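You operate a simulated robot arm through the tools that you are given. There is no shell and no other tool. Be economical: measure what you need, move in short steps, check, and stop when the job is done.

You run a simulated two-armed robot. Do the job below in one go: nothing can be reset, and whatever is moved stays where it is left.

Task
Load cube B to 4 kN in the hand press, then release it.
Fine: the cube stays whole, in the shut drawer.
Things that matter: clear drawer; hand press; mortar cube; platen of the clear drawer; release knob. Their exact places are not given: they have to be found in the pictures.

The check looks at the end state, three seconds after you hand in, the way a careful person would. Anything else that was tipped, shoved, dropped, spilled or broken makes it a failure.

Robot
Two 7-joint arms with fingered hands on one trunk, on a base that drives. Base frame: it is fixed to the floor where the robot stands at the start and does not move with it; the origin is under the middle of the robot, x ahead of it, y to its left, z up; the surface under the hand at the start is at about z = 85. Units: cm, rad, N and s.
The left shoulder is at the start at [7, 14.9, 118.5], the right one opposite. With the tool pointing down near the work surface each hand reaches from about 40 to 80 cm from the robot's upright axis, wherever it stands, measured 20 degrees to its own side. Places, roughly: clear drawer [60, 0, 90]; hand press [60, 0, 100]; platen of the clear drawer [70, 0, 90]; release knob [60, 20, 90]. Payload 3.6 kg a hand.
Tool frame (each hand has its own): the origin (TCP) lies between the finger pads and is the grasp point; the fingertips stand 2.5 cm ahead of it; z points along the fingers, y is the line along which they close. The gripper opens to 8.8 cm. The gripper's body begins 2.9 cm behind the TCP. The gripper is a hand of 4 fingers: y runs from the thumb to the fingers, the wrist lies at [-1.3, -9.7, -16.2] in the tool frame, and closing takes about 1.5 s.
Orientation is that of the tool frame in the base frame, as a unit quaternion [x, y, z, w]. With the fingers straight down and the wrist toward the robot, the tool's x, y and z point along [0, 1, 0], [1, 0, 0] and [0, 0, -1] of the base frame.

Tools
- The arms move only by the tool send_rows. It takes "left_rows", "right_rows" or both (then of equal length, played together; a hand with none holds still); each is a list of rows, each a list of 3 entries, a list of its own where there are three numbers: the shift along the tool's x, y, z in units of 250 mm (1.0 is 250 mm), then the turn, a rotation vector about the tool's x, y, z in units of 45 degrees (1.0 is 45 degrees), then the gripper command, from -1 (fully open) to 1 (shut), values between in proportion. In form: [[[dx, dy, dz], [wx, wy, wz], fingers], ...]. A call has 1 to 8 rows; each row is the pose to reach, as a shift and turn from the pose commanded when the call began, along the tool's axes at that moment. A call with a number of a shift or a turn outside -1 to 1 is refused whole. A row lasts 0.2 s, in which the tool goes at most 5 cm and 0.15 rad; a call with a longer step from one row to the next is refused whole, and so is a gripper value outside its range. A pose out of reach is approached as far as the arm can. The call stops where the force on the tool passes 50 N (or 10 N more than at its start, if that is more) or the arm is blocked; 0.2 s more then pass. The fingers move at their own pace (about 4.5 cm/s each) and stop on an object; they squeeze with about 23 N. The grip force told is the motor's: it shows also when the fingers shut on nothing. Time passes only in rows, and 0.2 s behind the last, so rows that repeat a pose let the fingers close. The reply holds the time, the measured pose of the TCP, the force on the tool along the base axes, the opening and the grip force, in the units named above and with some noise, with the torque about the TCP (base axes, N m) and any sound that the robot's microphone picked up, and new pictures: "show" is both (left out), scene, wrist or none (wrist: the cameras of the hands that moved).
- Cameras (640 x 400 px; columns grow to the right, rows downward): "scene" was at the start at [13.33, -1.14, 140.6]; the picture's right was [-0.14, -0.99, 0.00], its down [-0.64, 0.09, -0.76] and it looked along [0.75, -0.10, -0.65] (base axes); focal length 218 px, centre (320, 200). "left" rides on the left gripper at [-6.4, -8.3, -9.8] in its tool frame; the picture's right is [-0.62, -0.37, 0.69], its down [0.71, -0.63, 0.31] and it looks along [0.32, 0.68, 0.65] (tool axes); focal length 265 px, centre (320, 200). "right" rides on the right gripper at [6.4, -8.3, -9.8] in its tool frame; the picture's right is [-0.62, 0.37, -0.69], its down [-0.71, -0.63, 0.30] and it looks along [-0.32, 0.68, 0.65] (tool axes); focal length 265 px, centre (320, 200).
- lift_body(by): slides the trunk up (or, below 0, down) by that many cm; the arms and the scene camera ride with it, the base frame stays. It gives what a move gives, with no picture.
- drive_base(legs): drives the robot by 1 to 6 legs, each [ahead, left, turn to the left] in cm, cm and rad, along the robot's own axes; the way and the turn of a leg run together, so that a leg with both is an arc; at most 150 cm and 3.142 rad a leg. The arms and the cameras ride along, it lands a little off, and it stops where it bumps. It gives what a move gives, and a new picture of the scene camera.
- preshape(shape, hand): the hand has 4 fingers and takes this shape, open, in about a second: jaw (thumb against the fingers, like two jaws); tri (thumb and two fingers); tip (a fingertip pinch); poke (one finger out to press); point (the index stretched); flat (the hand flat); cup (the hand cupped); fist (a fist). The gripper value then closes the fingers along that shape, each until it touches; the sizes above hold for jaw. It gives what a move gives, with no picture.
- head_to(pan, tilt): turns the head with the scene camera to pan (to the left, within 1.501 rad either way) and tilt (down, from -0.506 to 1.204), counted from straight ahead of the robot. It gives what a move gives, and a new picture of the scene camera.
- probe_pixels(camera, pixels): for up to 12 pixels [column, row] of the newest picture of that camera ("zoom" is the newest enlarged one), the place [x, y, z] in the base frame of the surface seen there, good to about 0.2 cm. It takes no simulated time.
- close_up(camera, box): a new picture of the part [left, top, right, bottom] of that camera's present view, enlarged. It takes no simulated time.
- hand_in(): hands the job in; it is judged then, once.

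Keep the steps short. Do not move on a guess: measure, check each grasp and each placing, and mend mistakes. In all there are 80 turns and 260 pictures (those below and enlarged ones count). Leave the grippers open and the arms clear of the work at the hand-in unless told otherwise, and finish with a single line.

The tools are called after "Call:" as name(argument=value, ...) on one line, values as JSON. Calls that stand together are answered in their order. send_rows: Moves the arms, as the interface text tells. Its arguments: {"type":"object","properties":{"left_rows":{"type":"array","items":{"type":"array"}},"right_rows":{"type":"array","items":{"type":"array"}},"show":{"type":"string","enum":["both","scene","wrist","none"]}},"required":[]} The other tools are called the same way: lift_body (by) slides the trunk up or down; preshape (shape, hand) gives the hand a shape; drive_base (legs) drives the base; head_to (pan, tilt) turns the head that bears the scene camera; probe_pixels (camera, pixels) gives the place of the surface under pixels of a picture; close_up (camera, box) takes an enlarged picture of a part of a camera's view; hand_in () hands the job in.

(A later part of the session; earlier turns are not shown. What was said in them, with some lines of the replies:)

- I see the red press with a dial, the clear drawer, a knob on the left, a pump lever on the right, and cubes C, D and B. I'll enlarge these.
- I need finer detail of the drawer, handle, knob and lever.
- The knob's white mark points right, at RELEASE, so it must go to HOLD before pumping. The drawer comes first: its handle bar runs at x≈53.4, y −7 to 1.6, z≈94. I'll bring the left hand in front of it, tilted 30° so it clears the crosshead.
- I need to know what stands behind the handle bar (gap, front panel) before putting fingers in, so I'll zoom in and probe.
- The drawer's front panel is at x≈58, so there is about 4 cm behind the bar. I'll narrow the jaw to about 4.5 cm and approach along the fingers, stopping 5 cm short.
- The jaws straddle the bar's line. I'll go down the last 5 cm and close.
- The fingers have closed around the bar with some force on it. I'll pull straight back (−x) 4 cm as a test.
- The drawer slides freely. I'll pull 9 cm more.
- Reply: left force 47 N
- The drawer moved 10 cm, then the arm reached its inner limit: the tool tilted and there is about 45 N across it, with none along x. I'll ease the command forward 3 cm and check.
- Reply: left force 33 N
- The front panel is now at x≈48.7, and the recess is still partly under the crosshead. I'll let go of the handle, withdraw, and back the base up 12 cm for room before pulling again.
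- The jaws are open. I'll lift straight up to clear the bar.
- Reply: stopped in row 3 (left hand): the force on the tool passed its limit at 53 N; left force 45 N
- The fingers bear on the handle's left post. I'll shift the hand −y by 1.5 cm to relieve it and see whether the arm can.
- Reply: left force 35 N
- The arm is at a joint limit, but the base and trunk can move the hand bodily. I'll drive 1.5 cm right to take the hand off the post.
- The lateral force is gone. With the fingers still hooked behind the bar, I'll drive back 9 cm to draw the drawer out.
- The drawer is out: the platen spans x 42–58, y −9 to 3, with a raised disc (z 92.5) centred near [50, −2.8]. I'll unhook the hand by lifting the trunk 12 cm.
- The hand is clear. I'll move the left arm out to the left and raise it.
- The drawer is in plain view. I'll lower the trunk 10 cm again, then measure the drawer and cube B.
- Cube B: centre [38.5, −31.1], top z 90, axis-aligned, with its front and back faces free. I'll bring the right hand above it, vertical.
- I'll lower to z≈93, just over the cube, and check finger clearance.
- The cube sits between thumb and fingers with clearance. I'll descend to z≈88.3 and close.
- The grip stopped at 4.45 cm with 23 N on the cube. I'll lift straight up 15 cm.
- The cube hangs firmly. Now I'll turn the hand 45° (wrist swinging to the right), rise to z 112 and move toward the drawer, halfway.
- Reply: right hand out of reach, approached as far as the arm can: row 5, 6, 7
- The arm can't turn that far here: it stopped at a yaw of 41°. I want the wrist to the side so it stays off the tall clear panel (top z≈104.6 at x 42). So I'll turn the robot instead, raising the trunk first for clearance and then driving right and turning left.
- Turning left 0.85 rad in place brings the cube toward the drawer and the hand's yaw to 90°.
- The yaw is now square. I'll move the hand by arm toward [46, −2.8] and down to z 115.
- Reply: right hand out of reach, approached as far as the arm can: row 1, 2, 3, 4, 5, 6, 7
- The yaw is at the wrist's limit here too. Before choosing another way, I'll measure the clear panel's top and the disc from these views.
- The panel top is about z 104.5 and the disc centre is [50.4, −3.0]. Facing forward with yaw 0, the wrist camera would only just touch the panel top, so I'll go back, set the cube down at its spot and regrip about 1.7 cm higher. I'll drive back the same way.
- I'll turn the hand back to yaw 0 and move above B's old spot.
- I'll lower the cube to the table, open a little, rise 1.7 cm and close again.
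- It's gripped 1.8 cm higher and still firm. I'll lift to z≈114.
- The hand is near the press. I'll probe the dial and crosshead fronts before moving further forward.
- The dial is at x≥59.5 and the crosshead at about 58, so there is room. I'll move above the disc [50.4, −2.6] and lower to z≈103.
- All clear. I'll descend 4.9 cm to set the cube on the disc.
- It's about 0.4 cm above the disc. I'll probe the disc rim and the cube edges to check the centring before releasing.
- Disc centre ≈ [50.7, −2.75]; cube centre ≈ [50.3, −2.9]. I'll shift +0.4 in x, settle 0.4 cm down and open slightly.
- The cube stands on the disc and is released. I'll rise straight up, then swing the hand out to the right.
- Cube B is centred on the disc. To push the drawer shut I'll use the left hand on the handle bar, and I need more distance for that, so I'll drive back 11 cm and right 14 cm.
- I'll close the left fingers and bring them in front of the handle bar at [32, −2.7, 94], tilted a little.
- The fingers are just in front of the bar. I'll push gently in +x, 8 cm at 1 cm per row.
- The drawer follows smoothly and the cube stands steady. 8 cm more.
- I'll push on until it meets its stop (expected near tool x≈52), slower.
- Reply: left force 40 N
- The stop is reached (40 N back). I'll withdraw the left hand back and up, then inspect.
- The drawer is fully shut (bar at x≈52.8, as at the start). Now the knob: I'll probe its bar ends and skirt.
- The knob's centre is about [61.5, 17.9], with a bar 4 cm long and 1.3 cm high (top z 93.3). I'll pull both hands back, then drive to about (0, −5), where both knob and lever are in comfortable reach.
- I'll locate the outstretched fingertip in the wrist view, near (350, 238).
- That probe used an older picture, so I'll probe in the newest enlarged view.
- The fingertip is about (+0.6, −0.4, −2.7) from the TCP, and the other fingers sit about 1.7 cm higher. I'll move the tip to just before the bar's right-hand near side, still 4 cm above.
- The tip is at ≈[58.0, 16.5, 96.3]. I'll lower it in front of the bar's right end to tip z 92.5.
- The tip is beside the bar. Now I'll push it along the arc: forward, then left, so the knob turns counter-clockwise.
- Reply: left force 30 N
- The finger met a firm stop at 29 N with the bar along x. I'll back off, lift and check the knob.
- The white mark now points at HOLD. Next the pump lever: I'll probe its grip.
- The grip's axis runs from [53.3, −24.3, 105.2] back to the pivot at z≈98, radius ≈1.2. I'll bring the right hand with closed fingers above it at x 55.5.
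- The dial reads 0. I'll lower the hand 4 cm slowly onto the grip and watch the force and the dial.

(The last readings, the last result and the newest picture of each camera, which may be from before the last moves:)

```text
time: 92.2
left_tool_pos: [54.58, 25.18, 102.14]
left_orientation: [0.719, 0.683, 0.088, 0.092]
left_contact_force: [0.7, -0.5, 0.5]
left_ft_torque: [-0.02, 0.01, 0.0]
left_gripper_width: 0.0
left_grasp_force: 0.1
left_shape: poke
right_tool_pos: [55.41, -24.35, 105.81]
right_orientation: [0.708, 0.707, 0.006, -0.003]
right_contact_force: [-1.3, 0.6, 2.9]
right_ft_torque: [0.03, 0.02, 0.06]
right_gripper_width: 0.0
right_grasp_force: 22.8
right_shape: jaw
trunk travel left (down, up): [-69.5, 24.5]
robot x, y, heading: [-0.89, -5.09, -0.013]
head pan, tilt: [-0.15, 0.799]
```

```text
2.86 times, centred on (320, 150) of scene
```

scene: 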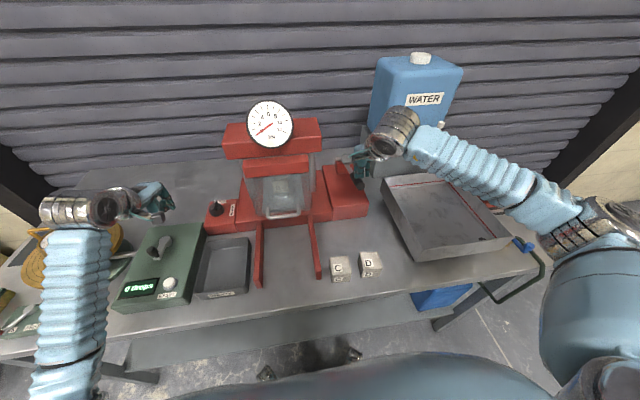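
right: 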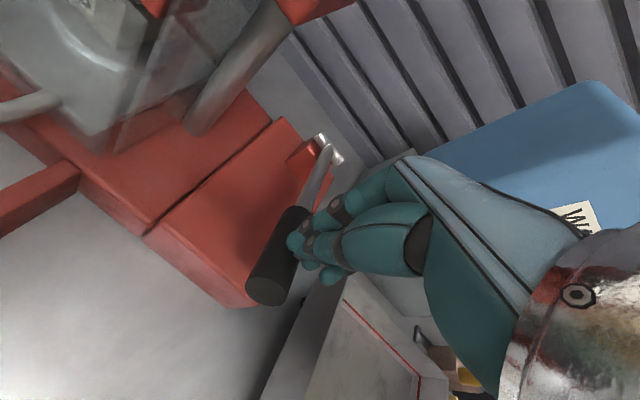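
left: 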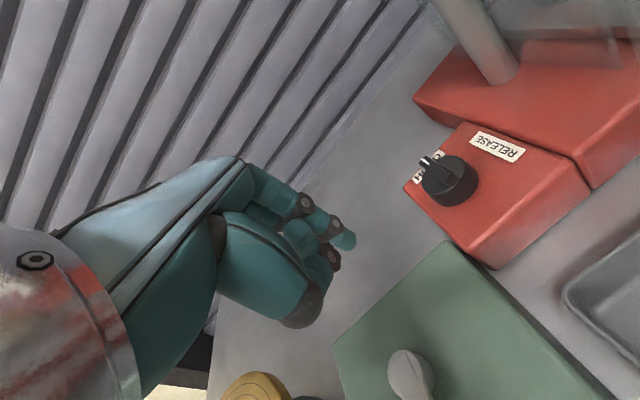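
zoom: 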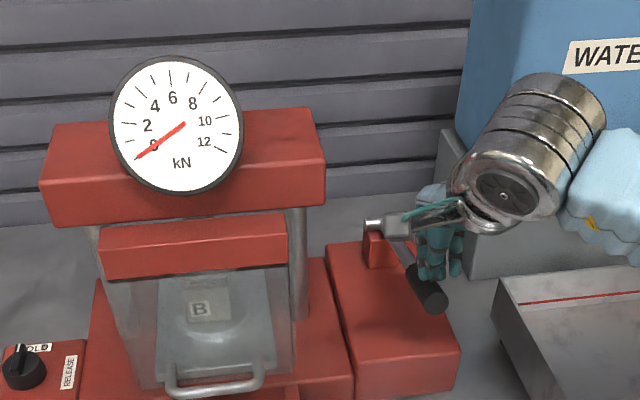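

The lever is following with 3 N and the dial is still at 0. I'll press 3 cm further.

Call:
send_rows(right_rows=[[[0, 0, 0.02], [0, 0, 0], 1], [[0, 0, 0.04], [0, 0, 0], 1], [[0, 0, 0.06], [0, 0, 0], 1], [[0, 0, 0.08], [0, 0, 0], 1], [[0, 0, 0.1], [0, 0, 0], 1], [[0, 0, 0.12], [0, 0, 0], 1]], show="scene")

Call:
close_up(camera="scene", box=[220, 80, 420, 220])

```text
time: 93.6
left_tool_pos: [54.48, 25.32, 102.14]
left_orientation: [0.719, 0.683, 0.09, 0.092]
left_contact_force: [-0.2, 0.4, -0.1]
left_ft_torque: [0.0, 0.04, 0.05]
left_gripper_width: 0.0
left_grasp_force: 0.0
left_shape: poke
right_tool_pos: [55.34, -24.29, 102.79]
right_orientation: [0.707, 0.707, 0.006, -0.003]
right_contact_force: [-0.7, 2.0, 3.8]
right_ft_torque: [0.03, 0.0, 0.02]
right_gripper_width: 0.01
right_grasp_force: 23.0
right_shape: jaw
trunk travel left (down, up): [-69.5, 24.5]
robot x, y, heading: [-0.91, -5.62, -0.008]
head pan, tilt: [-0.15, 0.799]
```

scene: 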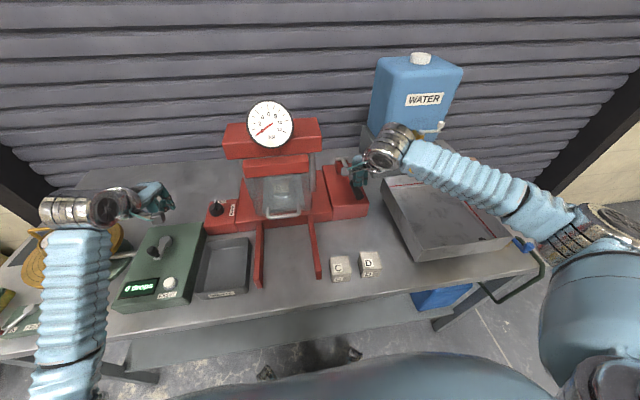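

```text
2.86 times, centred on (320, 150) of scene
```

zoom: 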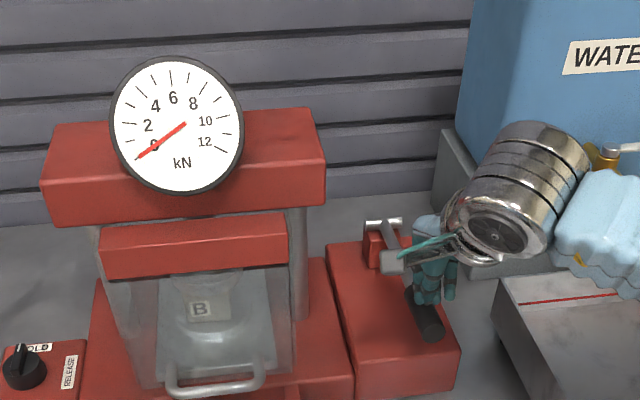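

The ram has come down almost onto the cube (the top label is now hidden) and the dial is still 0. I'll continue more carefully, 1.5 cm.

Call:
send_rows(right_rows=[[[0, 0, 0.015], [0, 0, 0], 1], [[0, 0, 0.03], [0, 0, 0], 1], [[0, 0, 0.045], [0, 0, 0], 1], [[0, 0, 0.06], [0, 0, 0], 1], [[0, 0, 0.06], [0, 0, 0], 1]], show="none")

Call:
close_up(camera="scene", box=[220, 80, 420, 220])

```text
time: 94.8
left_tool_pos: [54.46, 25.26, 102.1]
left_orientation: [0.719, 0.683, 0.089, 0.092]
left_contact_force: [-0.2, 0.5, -0.7]
left_ft_torque: [-0.02, -0.01, 0.0]
left_gripper_width: 0.02
left_grasp_force: 0.0
left_shape: poke
right_tool_pos: [55.31, -24.3, 101.18]
right_orientation: [0.708, 0.706, 0.005, -0.005]
right_contact_force: [-2.8, -0.8, 4.6]
right_ft_torque: [-0.05, 0.07, 0.03]
right_gripper_width: 0.01
right_grasp_force: 23.1
right_shape: jaw
trunk travel left (down, up): [-69.5, 24.5]
robot x, y, heading: [-0.96, -5.55, -0.012]
head pan, tilt: [-0.15, 0.799]
```

```text
2.86 times, centred on (320, 150) of scene
```

zoom: 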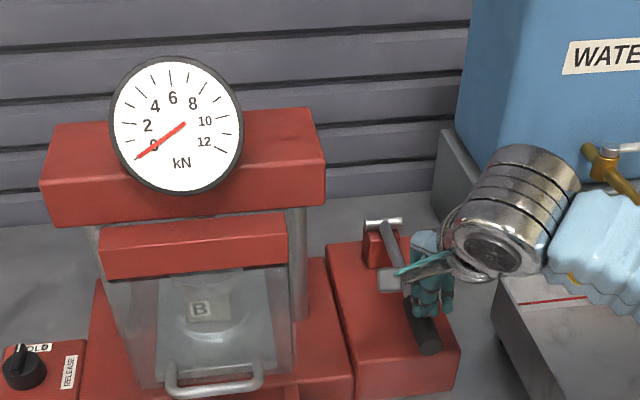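

Force is still low and the dial is 0. Another 2 cm.

Call:
send_rows(right_rows=[[[0, 0, 0.015], [0, 0, 0], 1], [[0, 0, 0.03], [0, 0, 0], 1], [[0, 0, 0.045], [0, 0, 0], 1], [[0, 0, 0.06], [0, 0, 0], 1], [[0, 0, 0.08], [0, 0, 0], 1], [[0, 0, 0.08], [0, 0, 0], 1]], show="none")

Call:
close_up(camera="scene", box=[220, 80, 420, 220])

```text
time: 96.2
left_tool_pos: [54.36, 25.22, 102.29]
left_orientation: [0.719, 0.683, 0.088, 0.092]
left_contact_force: [-0.3, 0.3, 0.0]
left_ft_torque: [0.0, 0.03, 0.0]
left_gripper_width: 0.0
left_grasp_force: 0.1
left_shape: poke
right_tool_pos: [55.25, -24.2, 99.41]
right_orientation: [0.707, 0.707, 0.007, -0.001]
right_contact_force: [2.6, -2.1, 15.4]
right_ft_torque: [0.01, -0.06, 0.02]
right_gripper_width: 0.0
right_grasp_force: 23.2
right_shape: jaw
trunk travel left (down, up): [-69.5, 24.5]
robot x, y, heading: [-1.0, -5.23, -0.008]
head pan, tilt: [-0.15, 0.799]
```

```text
2.86 times, centred on (320, 150) of scene
```

zoom: 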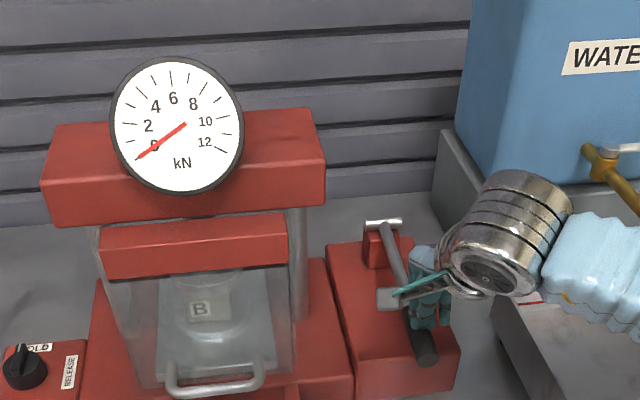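

The force rose to 15 N: either the stroke's end or the ram touching. I'll look closer at the ram and lever.

Call:
close_up(camera="scene", box=[240, 150, 320, 220])

Call:
close_up(camera="scene", box=[320, 150, 400, 220])

```text
5.71 times, centred on (280, 185) of scene
```

zoom: 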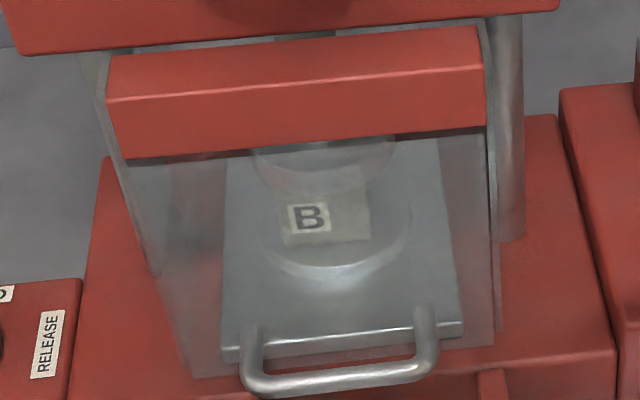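

```text
5.71 times, centred on (360, 185) of scene
```

zoom: 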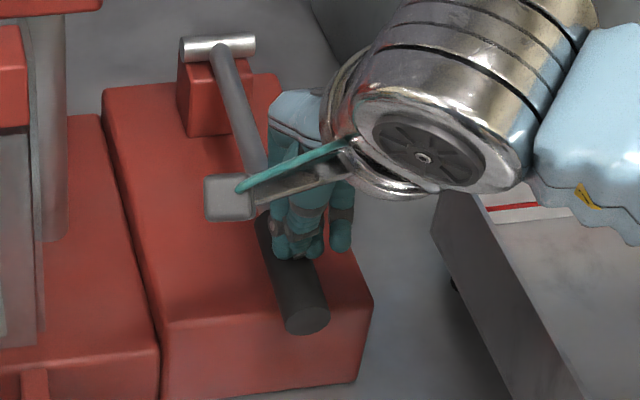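

The ram now rests on the cube top. The grip is still about 2 cm above the box, so I'll press 1 cm more while watching the dial.

Call:
send_rows(right_rows=[[[0, 0, 0.01], [0, 0, 0], 1], [[0, 0, 0.02], [0, 0, 0], 1], [[0, 0, 0.03], [0, 0, 0], 1], [[0, 0, 0.04], [0, 0, 0], 1], [[0, 0, 0.04], [0, 0, 0], 1]], show="none")

Call:
close_up(camera="scene", box=[220, 80, 420, 220])

```text
time: 97.4
left_tool_pos: [53.82, 25.26, 102.52]
left_orientation: [0.719, 0.682, 0.09, 0.094]
left_contact_force: [-1.0, -0.2, 0.7]
left_ft_torque: [-0.02, -0.01, 0.01]
left_gripper_width: 0.0
left_grasp_force: 0.1
left_shape: poke
right_tool_pos: [55.32, -24.3, 99.5]
right_orientation: [0.708, 0.706, 0.015, 0.002]
right_contact_force: [-6.8, -5.9, 42.9]
right_ft_torque: [-0.15, 0.16, -0.02]
right_gripper_width: 0.0
right_grasp_force: 22.8
right_shape: jaw
trunk travel left (down, up): [-69.5, 24.5]
robot x, y, heading: [-0.95, -5.06, -0.014]
head pan, tilt: [-0.15, 0.799]
```

```text
2.86 times, centred on (320, 150) of scene
```

zoom: 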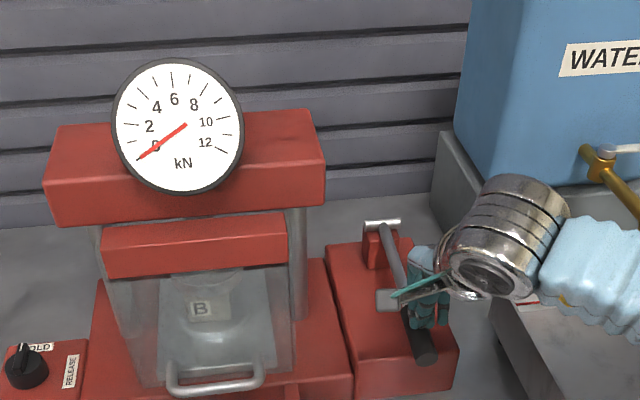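

It is the lever's lower stop (no motion, 43 N). I'll raise the hand 11 cm and see whether the lever comes back by itself.

Call:
send_rows(right_rows=[[[0, 0, -0.06], [0, 0, 0], 1], [[0, 0, -0.14], [0, 0, 0], 1], [[0, 0, -0.24], [0, 0, 0], 1], [[0, 0, -0.34], [0, 0, 0], 1], [[0, 0, -0.44], [0, 0, 0], 1], [[0, 0, -0.44], [0, 0, 0], 1]], show="wrist")

Call:
close_up(camera="scene", box=[220, 80, 420, 220])

```text
time: 98.8
left_tool_pos: [54.56, 25.26, 102.07]
left_orientation: [0.719, 0.683, 0.088, 0.091]
left_contact_force: [-0.4, 0.7, -0.4]
left_ft_torque: [0.0, 0.01, 0.0]
left_gripper_width: 0.01
left_grasp_force: 0.1
left_shape: poke
right_tool_pos: [55.31, -24.56, 109.06]
right_orientation: [0.707, 0.707, 0.005, -0.004]
right_contact_force: [0.5, 0.3, -0.1]
right_ft_torque: [0.02, 0.03, 0.0]
right_gripper_width: 0.01
right_grasp_force: 22.8
right_shape: jaw
trunk travel left (down, up): [-69.5, 24.5]
robot x, y, heading: [-1.09, -5.24, -0.009]
head pan, tilt: [-0.15, 0.799]
```

right: 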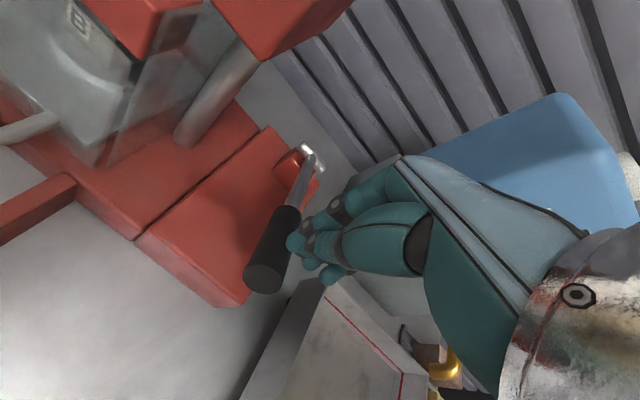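

```text
2.86 times, centred on (320, 150) of scene
```

zoom: 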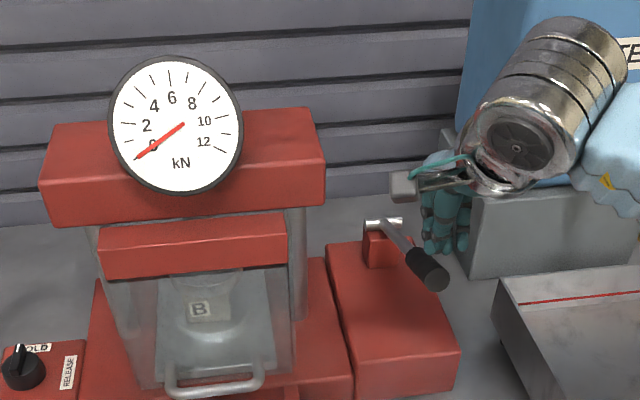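

The lever springs back and the ram stays down. For the second stroke I'll press in parts, first to z≈104.

Call:
send_rows(right_rows=[[[0.006, 0, 0.04], [0, 0, 0], 1], [[0.006, 0, 0.08], [0, 0, 0], 1], [[0.006, 0, 0.11], [0, 0, 0], 1], [[0.006, 0, 0.14], [0, 0, 0], 1], [[0.006, 0, 0.17], [0, 0, 0], 1], [[0.006, 0, 0.2], [0, 0, 0], 1]], show="none")

Call:
close_up(camera="scene", box=[220, 80, 420, 220])

```text
time: 100.2
left_tool_pos: [54.5, 25.28, 102.13]
left_orientation: [0.719, 0.683, 0.088, 0.092]
left_contact_force: [-1.4, 0.6, -1.0]
left_ft_torque: [0.0, 0.01, 0.04]
left_gripper_width: 0.0
left_grasp_force: 0.0
left_shape: poke
right_tool_pos: [55.44, -24.07, 104.1]
right_orientation: [0.707, 0.707, 0.007, -0.004]
right_contact_force: [-1.7, -0.8, 3.9]
right_ft_torque: [-0.07, 0.02, -0.03]
right_gripper_width: 0.03
right_grasp_force: 23.1
right_shape: jaw
trunk travel left (down, up): [-69.5, 24.5]
robot x, y, heading: [-0.91, -5.61, -0.006]
head pan, tilt: [-0.15, 0.799]
```

```text
2.86 times, centred on (320, 150) of scene
```

zoom: 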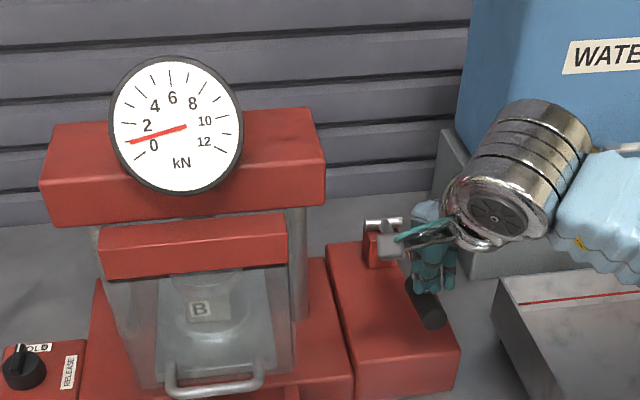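

The dial reads about 1 kN. I'll press 2 cm more.

Call:
send_rows(right_rows=[[[0, 0, 0.02], [0, 0, 0], 1], [[0, 0, 0.04], [0, 0, 0], 1], [[0, 0, 0.06], [0, 0, 0], 1], [[0, 0, 0.08], [0, 0, 0], 1], [[0, 0, 0.08], [0, 0, 0], 1]], show="none")

Call:
close_up(camera="scene", box=[220, 80, 420, 220])

```text
time: 101.4
left_tool_pos: [54.41, 25.28, 102.19]
left_orientation: [0.719, 0.683, 0.088, 0.093]
left_contact_force: [-0.5, 0.0, 0.0]
left_ft_torque: [0.01, 0.03, -0.02]
left_gripper_width: 0.0
left_grasp_force: 0.0
left_shape: poke
right_tool_pos: [55.36, -24.16, 102.31]
right_orientation: [0.707, 0.708, 0.006, -0.004]
right_contact_force: [-1.2, -1.2, 4.7]
right_ft_torque: [0.01, 0.05, 0.01]
right_gripper_width: 0.0
right_grasp_force: 22.7
right_shape: jaw
trunk travel left (down, up): [-69.5, 24.5]
robot x, y, heading: [-0.84, -5.7, -0.008]
head pan, tilt: [-0.15, 0.799]
```

```text
2.86 times, centred on (320, 150) of scene
```

zoom: 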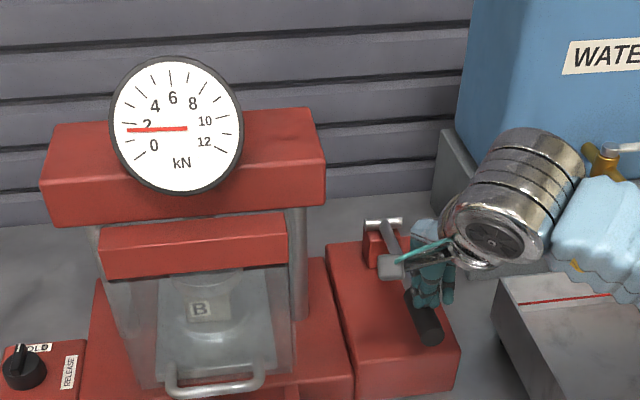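

About 1.7 kN, so roughly 0.4 kN per cm. I'll finish this stroke (2.8 cm).

Call:
send_rows(right_rows=[[[0, 0, 0.025], [0, 0, 0], 1], [[0, 0, 0.05], [0, 0, 0], 1], [[0, 0, 0.075], [0, 0, 0], 1], [[0, 0, 0.1], [0, 0, 0], 1], [[0, 0, 0.112], [0, 0, 0], 1], [[0, 0, 0.112], [0, 0, 0], 1]], show="none")

Call:
close_up(camera="scene", box=[240, 90, 310, 160])

```text
time: 102.8
left_tool_pos: [54.35, 25.23, 102.26]
left_orientation: [0.719, 0.683, 0.089, 0.092]
left_contact_force: [0.0, 0.4, 0.4]
left_ft_torque: [-0.05, -0.01, 0.0]
left_gripper_width: 0.01
left_grasp_force: 0.1
left_shape: poke
right_tool_pos: [55.3, -24.24, 99.51]
right_orientation: [0.707, 0.707, 0.007, -0.004]
right_contact_force: [-2.4, -2.0, 4.9]
right_ft_torque: [-0.07, 0.05, 0.01]
right_gripper_width: 0.0
right_grasp_force: 22.9
right_shape: jaw
trunk travel left (down, up): [-69.5, 24.5]
robot x, y, heading: [-0.93, -5.62, -0.014]
head pan, tilt: [-0.15, 0.799]
```

```text
5.71 times, centred on (275, 125) of scene
```

zoom: 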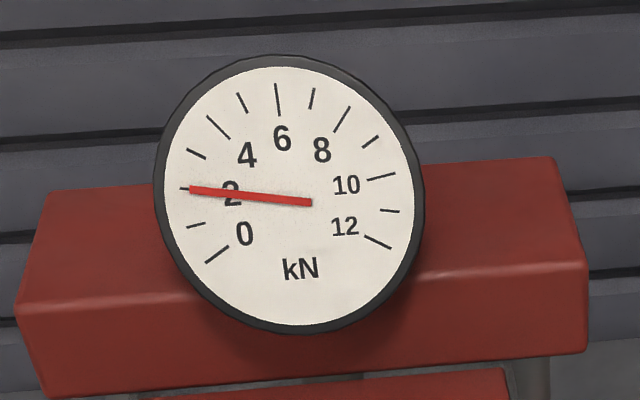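

The needle is at 2 kN after one full stroke. I'll raise the hand to let the lever return.

Call:
send_rows(right_rows=[[[0, 0, -0.06], [0, 0, 0], 1], [[0, 0, -0.14], [0, 0, 0], 1], [[0, 0, -0.24], [0, 0, 0], 1], [[0, 0, -0.34], [0, 0, 0], 1], [[0, 0, -0.39], [0, 0, 0], 1], [[0, 0, -0.39], [0, 0, 0], 1], [[0, 0, -0.39], [0, 0, 0], 1]], show="none")

Call:
close_up(camera="scene", box=[220, 80, 420, 220])

```text
time: 104.4
left_tool_pos: [54.49, 25.35, 102.15]
left_orientation: [0.719, 0.683, 0.088, 0.092]
left_contact_force: [0.2, 0.7, -0.1]
left_ft_torque: [0.03, -0.02, -0.01]
left_gripper_width: 0.01
left_grasp_force: 0.0
left_shape: poke
right_tool_pos: [55.18, -24.3, 109.13]
right_orientation: [0.707, 0.707, 0.006, -0.005]
right_contact_force: [0.8, -0.5, 0.0]
right_ft_torque: [0.0, 0.04, -0.02]
right_gripper_width: 0.0
right_grasp_force: 23.1
right_shape: jaw
trunk travel left (down, up): [-69.5, 24.5]
robot x, y, heading: [-1.09, -5.45, -0.01]
head pan, tilt: [-0.15, 0.799]
```

```text
2.86 times, centred on (320, 150) of scene
```

zoom: 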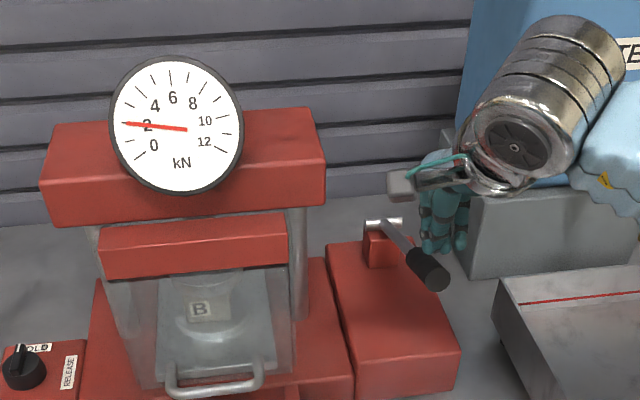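

The load holds at 2 kN and the lever is back up. Third stroke: down to z≈101 first.

Call:
send_rows(right_rows=[[[0.0, 0.004, 0.05], [0, 0, 0], 1], [[0.0, 0.004, 0.1], [0, 0, 0], 1], [[0, 0.004, 0.15], [0, 0, 0], 1], [[0, 0.004, 0.2], [0, 0, 0], 1], [[0, 0.004, 0.25], [0, 0, 0], 1], [[0, 0.004, 0.3], [0, 0, 0], 1], [[0, 0.004, 0.325], [0, 0, 0], 1], [[0, 0.004, 0.325], [0, 0, 0], 1]], show="none")

Call:
close_up(camera="scene", box=[240, 90, 310, 160])

```text
time: 106.2
left_tool_pos: [54.38, 25.24, 102.18]
left_orientation: [0.719, 0.683, 0.089, 0.092]
left_contact_force: [-0.4, 0.3, -0.9]
left_ft_torque: [0.0, 0.05, -0.04]
left_gripper_width: 0.02
left_grasp_force: 0.1
left_shape: poke
right_tool_pos: [55.32, -24.24, 100.9]
right_orientation: [0.708, 0.706, 0.007, -0.004]
right_contact_force: [-2.1, -3.1, 4.2]
right_ft_torque: [-0.1, 0.07, 0.0]
right_gripper_width: 0.0
right_grasp_force: 23.4
right_shape: jaw
trunk travel left (down, up): [-69.5, 24.5]
robot x, y, heading: [-0.97, -5.14, -0.005]
head pan, tilt: [-0.15, 0.799]
```

```text
5.71 times, centred on (275, 125) of scene
```

zoom: 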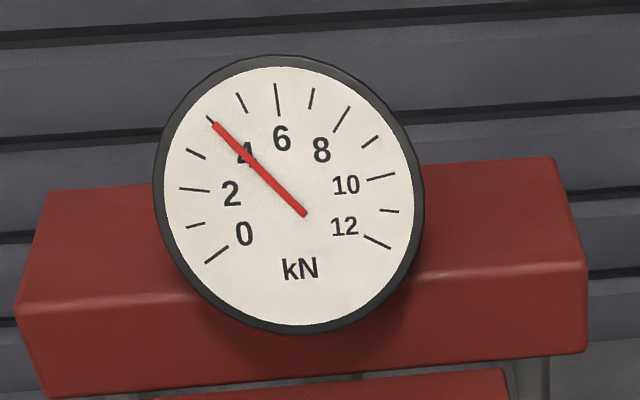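

The needle lies right on the 4 kN tick, so I stop pumping here. I'll raise the right hand off the lever and check the reading again.

Call:
send_rows(right_rows=[[[0, 0, -0.06], [0, 0, 0], 1], [[0, 0, -0.16], [0, 0, 0], 1], [[0, 0, -0.28], [0, 0, 0], 1], [[0, 0, -0.42], [0, 0, 0], 1], [[-0.05, -0.1, -0.56], [0, 0, 0], 0], [[-0.15, -0.25, -0.62], [0, 0, 0], -1], [[-0.3, -0.35, -0.62], [0, 0, 0], -1]], show="none")

Call:
close_up(camera="scene", box=[230, 90, 330, 220])

Call:
close_up(camera="scene", box=[240, 90, 310, 160])

```text
time: 107.8
left_tool_pos: [54.42, 25.2, 102.23]
left_orientation: [0.72, 0.683, 0.089, 0.092]
left_contact_force: [0.4, -0.8, 0.5]
left_ft_torque: [-0.04, -0.03, 0.01]
left_gripper_width: 0.01
left_grasp_force: 0.0
left_shape: poke
right_tool_pos: [46.33, -32.08, 116.57]
right_orientation: [0.707, 0.707, 0.007, -0.005]
right_contact_force: [-0.1, 0.1, 0.8]
right_ft_torque: [-0.01, -0.03, 0.01]
right_gripper_width: 4.77
right_grasp_force: 0.2
right_shape: jaw
trunk travel left (down, up): [-69.5, 24.5]
robot x, y, heading: [-1.15, -5.15, -0.014]
head pan, tilt: [-0.15, 0.799]
```

```text
3.08 times, centred on (280, 155) of scene
```

zoom: 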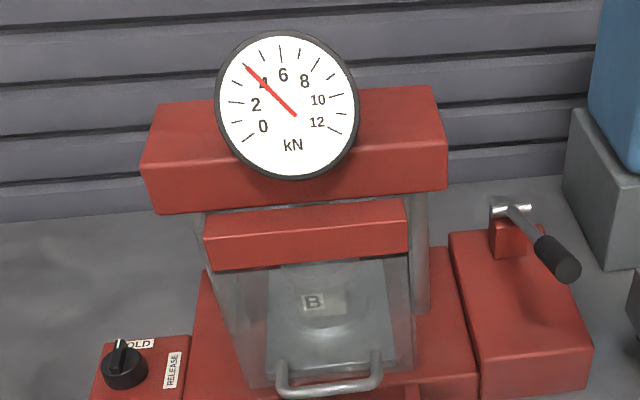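

```text
5.71 times, centred on (275, 125) of scene
```

zoom: 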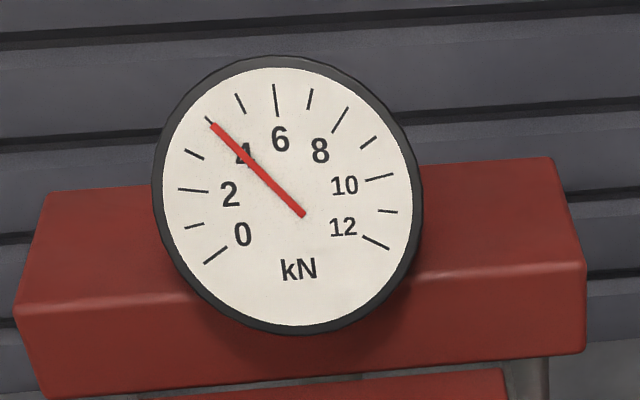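

The dial holds steadily at 4 kN and the cube is whole. Now the release: I'll bring the left fingertip to the right of the bar's near end.

Call:
send_rows(left_rows=[[[-0.1, 0.04, 0.02], [0, 0, 0], 1], [[-0.2, 0.09, 0.06], [0, 0, 0], 1], [[-0.3, 0.14, 0.12], [0, 0, 0], 1], [[-0.364, 0.177, 0.178], [0, 0, 0], 1], [[-0.364, 0.155, 0.26], [0, 0, 0], 1], [[-0.364, 0.138, 0.329], [0, 0, 0], 1], [[-0.364, 0.138, 0.329], [0, 0, 0], 1]], show="wrist")

Call:
close_up(camera="left", box=[270, 160, 450, 290])

```text
time: 109.4
left_tool_pos: [59.67, 15.81, 95.2]
left_orientation: [0.72, 0.682, 0.088, 0.092]
left_contact_force: [-0.3, -0.3, -0.6]
left_ft_torque: [0.02, 0.0, -0.01]
left_gripper_width: 0.0
left_grasp_force: 0.1
left_shape: poke
right_tool_pos: [46.49, -32.04, 116.44]
right_orientation: [0.707, 0.707, 0.005, -0.005]
right_contact_force: [0.6, -0.4, 0.9]
right_ft_torque: [0.01, -0.03, 0.01]
right_gripper_width: 8.75
right_grasp_force: 0.1
right_shape: jaw
trunk travel left (down, up): [-69.5, 24.5]
robot x, y, heading: [-0.83, -5.33, -0.011]
head pan, tilt: [-0.15, 0.799]
```

left: 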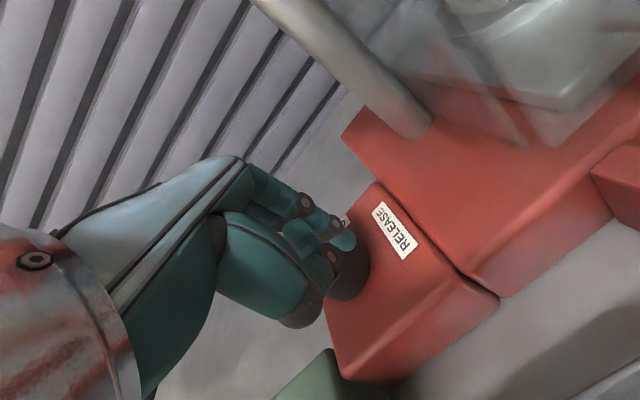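

```text
3.08 times, centred on (360, 225) of left
```

zoom: 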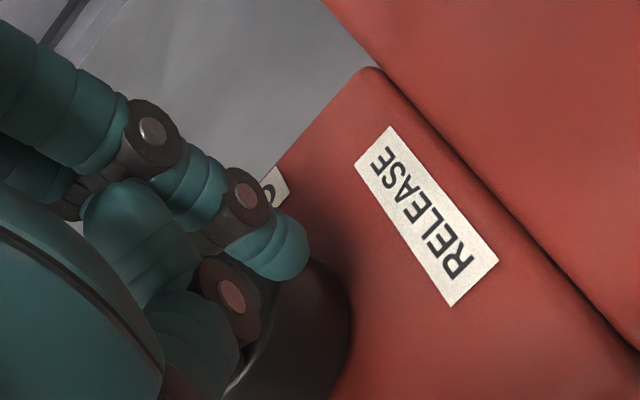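

The tip is right of the bar. I'll push left then forward along the arc (clockwise), toward RELEASE.

Call:
send_rows(left_rows=[[[0.039, -0.018, -0.005], [0, 0, 0], 1], [[0.06, -0.024, -0.006], [0, 0, 0], 1], [[0.078, -0.029, -0.008], [0, 0, 0], 1], [[0.118, -0.031, -0.008], [0, 0, 0], 1], [[0.147, -0.017, -0.005], [0, 0, 0], 1], [[0.161, 0.009, 0.002], [0, 0, 0], 1], [[0.162, 0.034, 0.009], [0, 0, 0], 1], [[0.162, 0.034, 0.009], [0, 0, 0], 1]], show="wrist")

Call:
close_up(camera="left", box=[270, 160, 450, 290])

Call:
close_up(camera="scene", box=[190, 90, 330, 220])

```text
time: 111.2
left_tool_pos: [60.39, 19.93, 95.45]
left_orientation: [0.72, 0.683, 0.089, 0.092]
left_contact_force: [-13.4, -0.7, 2.5]
left_ft_torque: [-0.02, 0.23, -0.06]
left_gripper_width: 0.0
left_grasp_force: 0.0
left_shape: poke
right_tool_pos: [46.36, -31.98, 116.59]
right_orientation: [0.707, 0.707, 0.006, -0.004]
right_contact_force: [0.7, 0.0, -0.6]
right_ft_torque: [0.0, -0.02, -0.02]
right_gripper_width: 8.76
right_grasp_force: 0.1
right_shape: jaw
trunk travel left (down, up): [-69.5, 24.5]
robot x, y, heading: [-0.93, -5.22, -0.013]
head pan, tilt: [-0.15, 0.799]
```

left: 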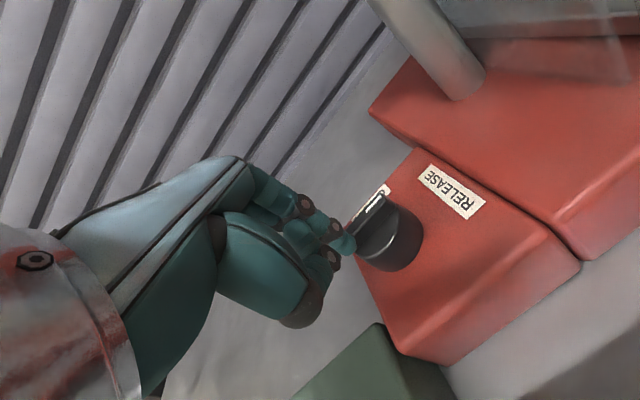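

```text
3.08 times, centred on (360, 225) of left
```

zoom: 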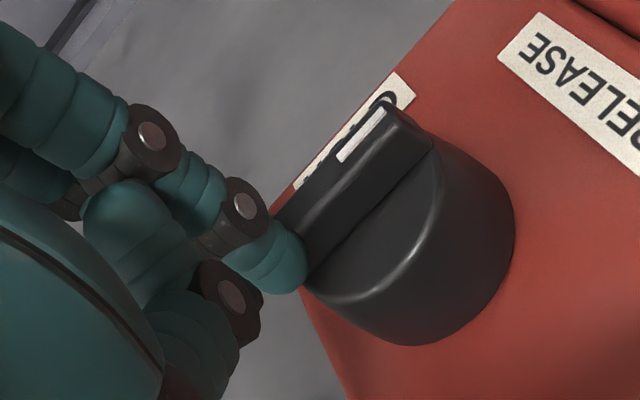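

```text
3.08 times, centred on (260, 155) of scene
```

zoom: 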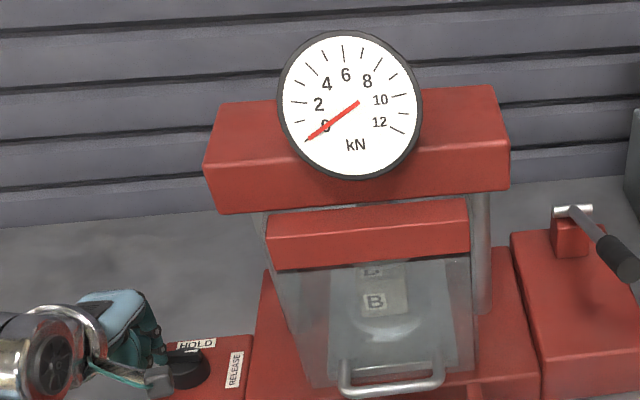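

The dial is at 0, the ram is up again, cube B is whole and the mark points at RELEASE. I'll withdraw the left hand: back, up and away.

Call:
send_rows(left_rows=[[[0, -0.05, -0.02], [0, 0, 0], 1], [[0, -0.05, -0.16], [0, 0, 0], 1], [[0.05, -0.1, -0.32], [0, 0, 0], 1], [[0.12, -0.22, -0.46], [0, 0, 0], 1], [[0.2, -0.36, -0.5], [0, 0, 0], 1], [[0.25, -0.5, -0.54], [0, 0, 0], 1], [[0.25, -0.5, -0.54], [0, 0, 0], 1]], show="none")

Call:
preshape(hand="left", shape="jaw")

Call:
send_rows(left_rows=[[[0, 0, 0], [0, 0, 0], -1], [[0, 0, 0], [0, 0, 0], -1], [[0, 0, 0], [0, 0, 0], -1]], right_rows=[[[0, 0, -0.05], [0, 0, 0], -1], [[0, -0.06, -0.1], [0, 0, 0], -1], [[0, -0.12, -0.1], [0, 0, 0], -1]], show="both")

Call:
close_up(camera="scene", box=[180, 90, 340, 230])

Call:
close_up(camera="scene", box=[240, 150, 320, 220])

```text
time: 112.8
left_tool_pos: [45.32, 27.12, 105.14]
left_orientation: [0.72, 0.683, 0.087, 0.091]
left_contact_force: [0.4, 0.3, -0.9]
left_ft_torque: [-0.04, 0.01, 0.02]
left_gripper_width: 0.02
left_grasp_force: 0.0
left_shape: poke
right_tool_pos: [46.63, -32.06, 116.41]
right_orientation: [0.707, 0.707, 0.005, -0.005]
right_contact_force: [0.4, -0.1, 0.3]
right_ft_torque: [0.0, 0.0, 0.02]
right_gripper_width: 8.76
right_grasp_force: 0.0
right_shape: jaw
trunk travel left (down, up): [-69.5, 24.5]
robot x, y, heading: [-1.14, -5.46, -0.011]
head pan, tilt: [-0.15, 0.799]
```

```text
time: 113.7
left_tool_pos: [45.22, 27.16, 105.19]
left_orientation: [0.719, 0.683, 0.089, 0.092]
left_contact_force: [-0.3, 0.5, 1.1]
left_ft_torque: [0.02, -0.02, -0.02]
left_gripper_width: 8.78
left_grasp_force: 0.1
left_shape: jaw
right_tool_pos: [46.34, -32.0, 116.51]
right_orientation: [0.707, 0.707, 0.006, -0.005]
right_contact_force: [-0.4, -0.5, 0.1]
right_ft_torque: [0.04, 0.01, 0.02]
right_gripper_width: 8.77
right_grasp_force: 0.0
right_shape: jaw
trunk travel left (down, up): [-69.5, 24.5]
robot x, y, heading: [-1.05, -5.42, -0.008]
head pan, tilt: [-0.15, 0.799]
```

```text
time: 114.5
left_tool_pos: [45.23, 27.01, 105.09]
left_orientation: [0.719, 0.683, 0.089, 0.092]
left_contact_force: [-0.4, 0.3, 0.0]
left_ft_torque: [0.01, -0.03, -0.04]
left_gripper_width: 8.79
left_grasp_force: 0.0
left_shape: jaw
right_tool_pos: [43.56, -31.96, 118.88]
right_orientation: [0.706, 0.708, 0.005, -0.004]
right_contact_force: [-0.4, 0.0, 0.4]
right_ft_torque: [-0.02, -0.04, 0.01]
right_gripper_width: 8.79
right_grasp_force: 0.1
right_shape: jaw
trunk travel left (down, up): [-69.5, 24.5]
robot x, y, heading: [-0.99, -5.07, -0.012]
head pan, tilt: [-0.15, 0.799]
```

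scene: 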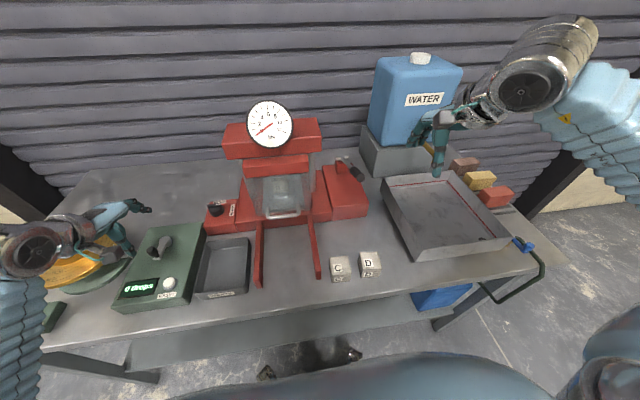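
right: 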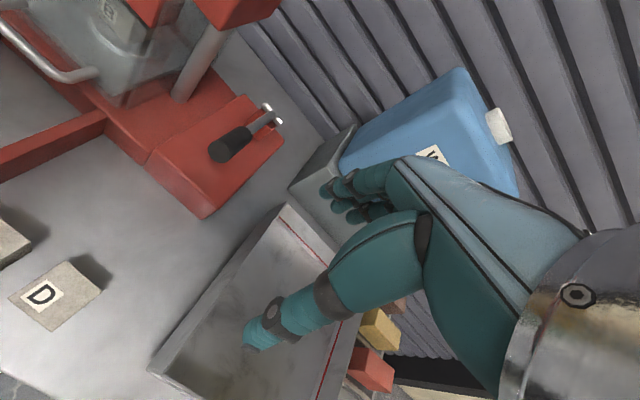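
left: 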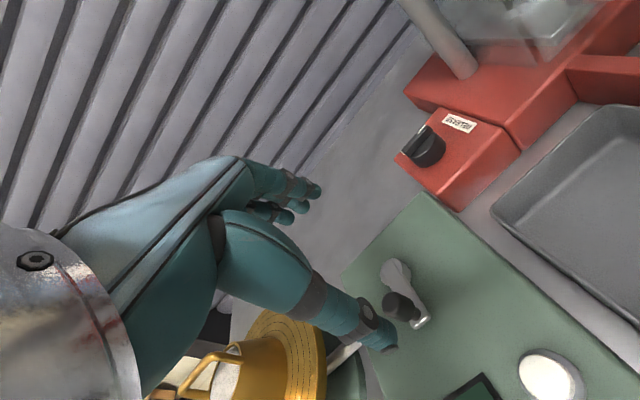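

```text
2.86 times, centred on (260, 160) of scene
```

zoom: 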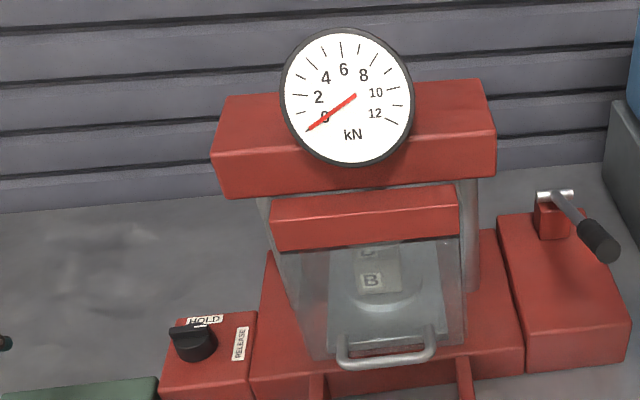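

```text
5.71 times, centred on (280, 185) of scene
```

zoom: 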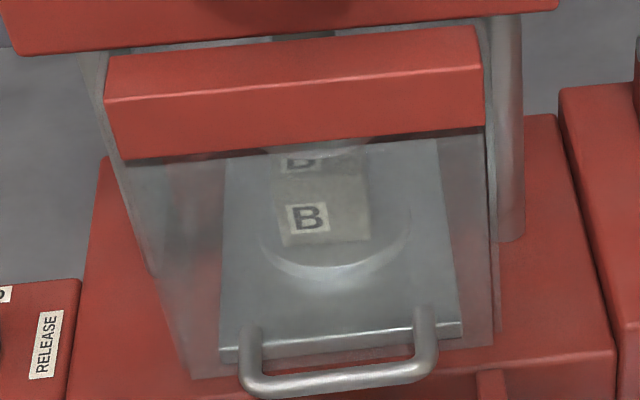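

Everything is in order. The left hand hovers near the gold device and the green box, so I'll raise the trunk 12 cm for clearance before handing in.

Call:
lift_body(by=12)

Call:
close_up(camera="scene", box=[0, 0, 640, 400])

```text
time: 116.0
left_tool_pos: [45.32, 26.95, 117.0]
left_orientation: [0.719, 0.683, 0.088, 0.091]
left_contact_force: [0.2, 0.1, -0.5]
left_ft_torque: [0.03, 0.05, 0.01]
left_gripper_width: 8.75
left_grasp_force: 0.0
left_shape: jaw
right_tool_pos: [43.61, -32.0, 130.93]
right_orientation: [0.707, 0.707, 0.005, -0.004]
right_contact_force: [-0.4, -0.1, 0.0]
right_ft_torque: [0.03, 0.0, 0.0]
right_gripper_width: 8.73
right_grasp_force: 0.1
right_shape: jaw
trunk travel left (down, up): [-81.5, 12.5]
robot x, y, heading: [-0.78, -5.4, -0.011]
head pan, tilt: [-0.15, 0.799]
```

```text
1.00 times, centred on (320, 200) of scene (not enlarged: the box is as wide or as high as the picture)
```

zoom: 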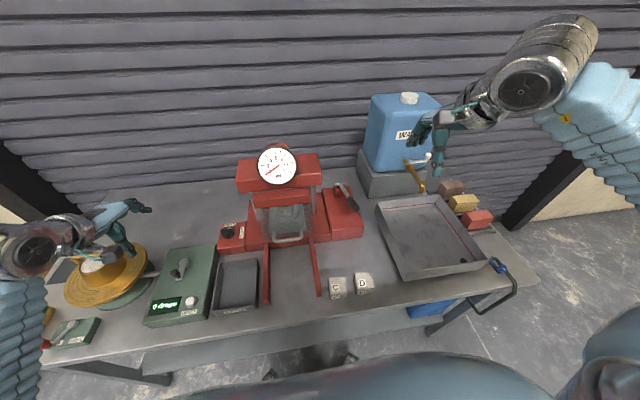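

The cube is whole in the shut drawer, the load is released, both grippers are open, and nothing else was disturbed. Handing in.

Call:
hand_in()

```text
The job is handed in.
```

Cube B was loaded to 4 kN on the dial and released; it is whole in the shut drawer, with the knob at RELEASE and the dial back at 0.
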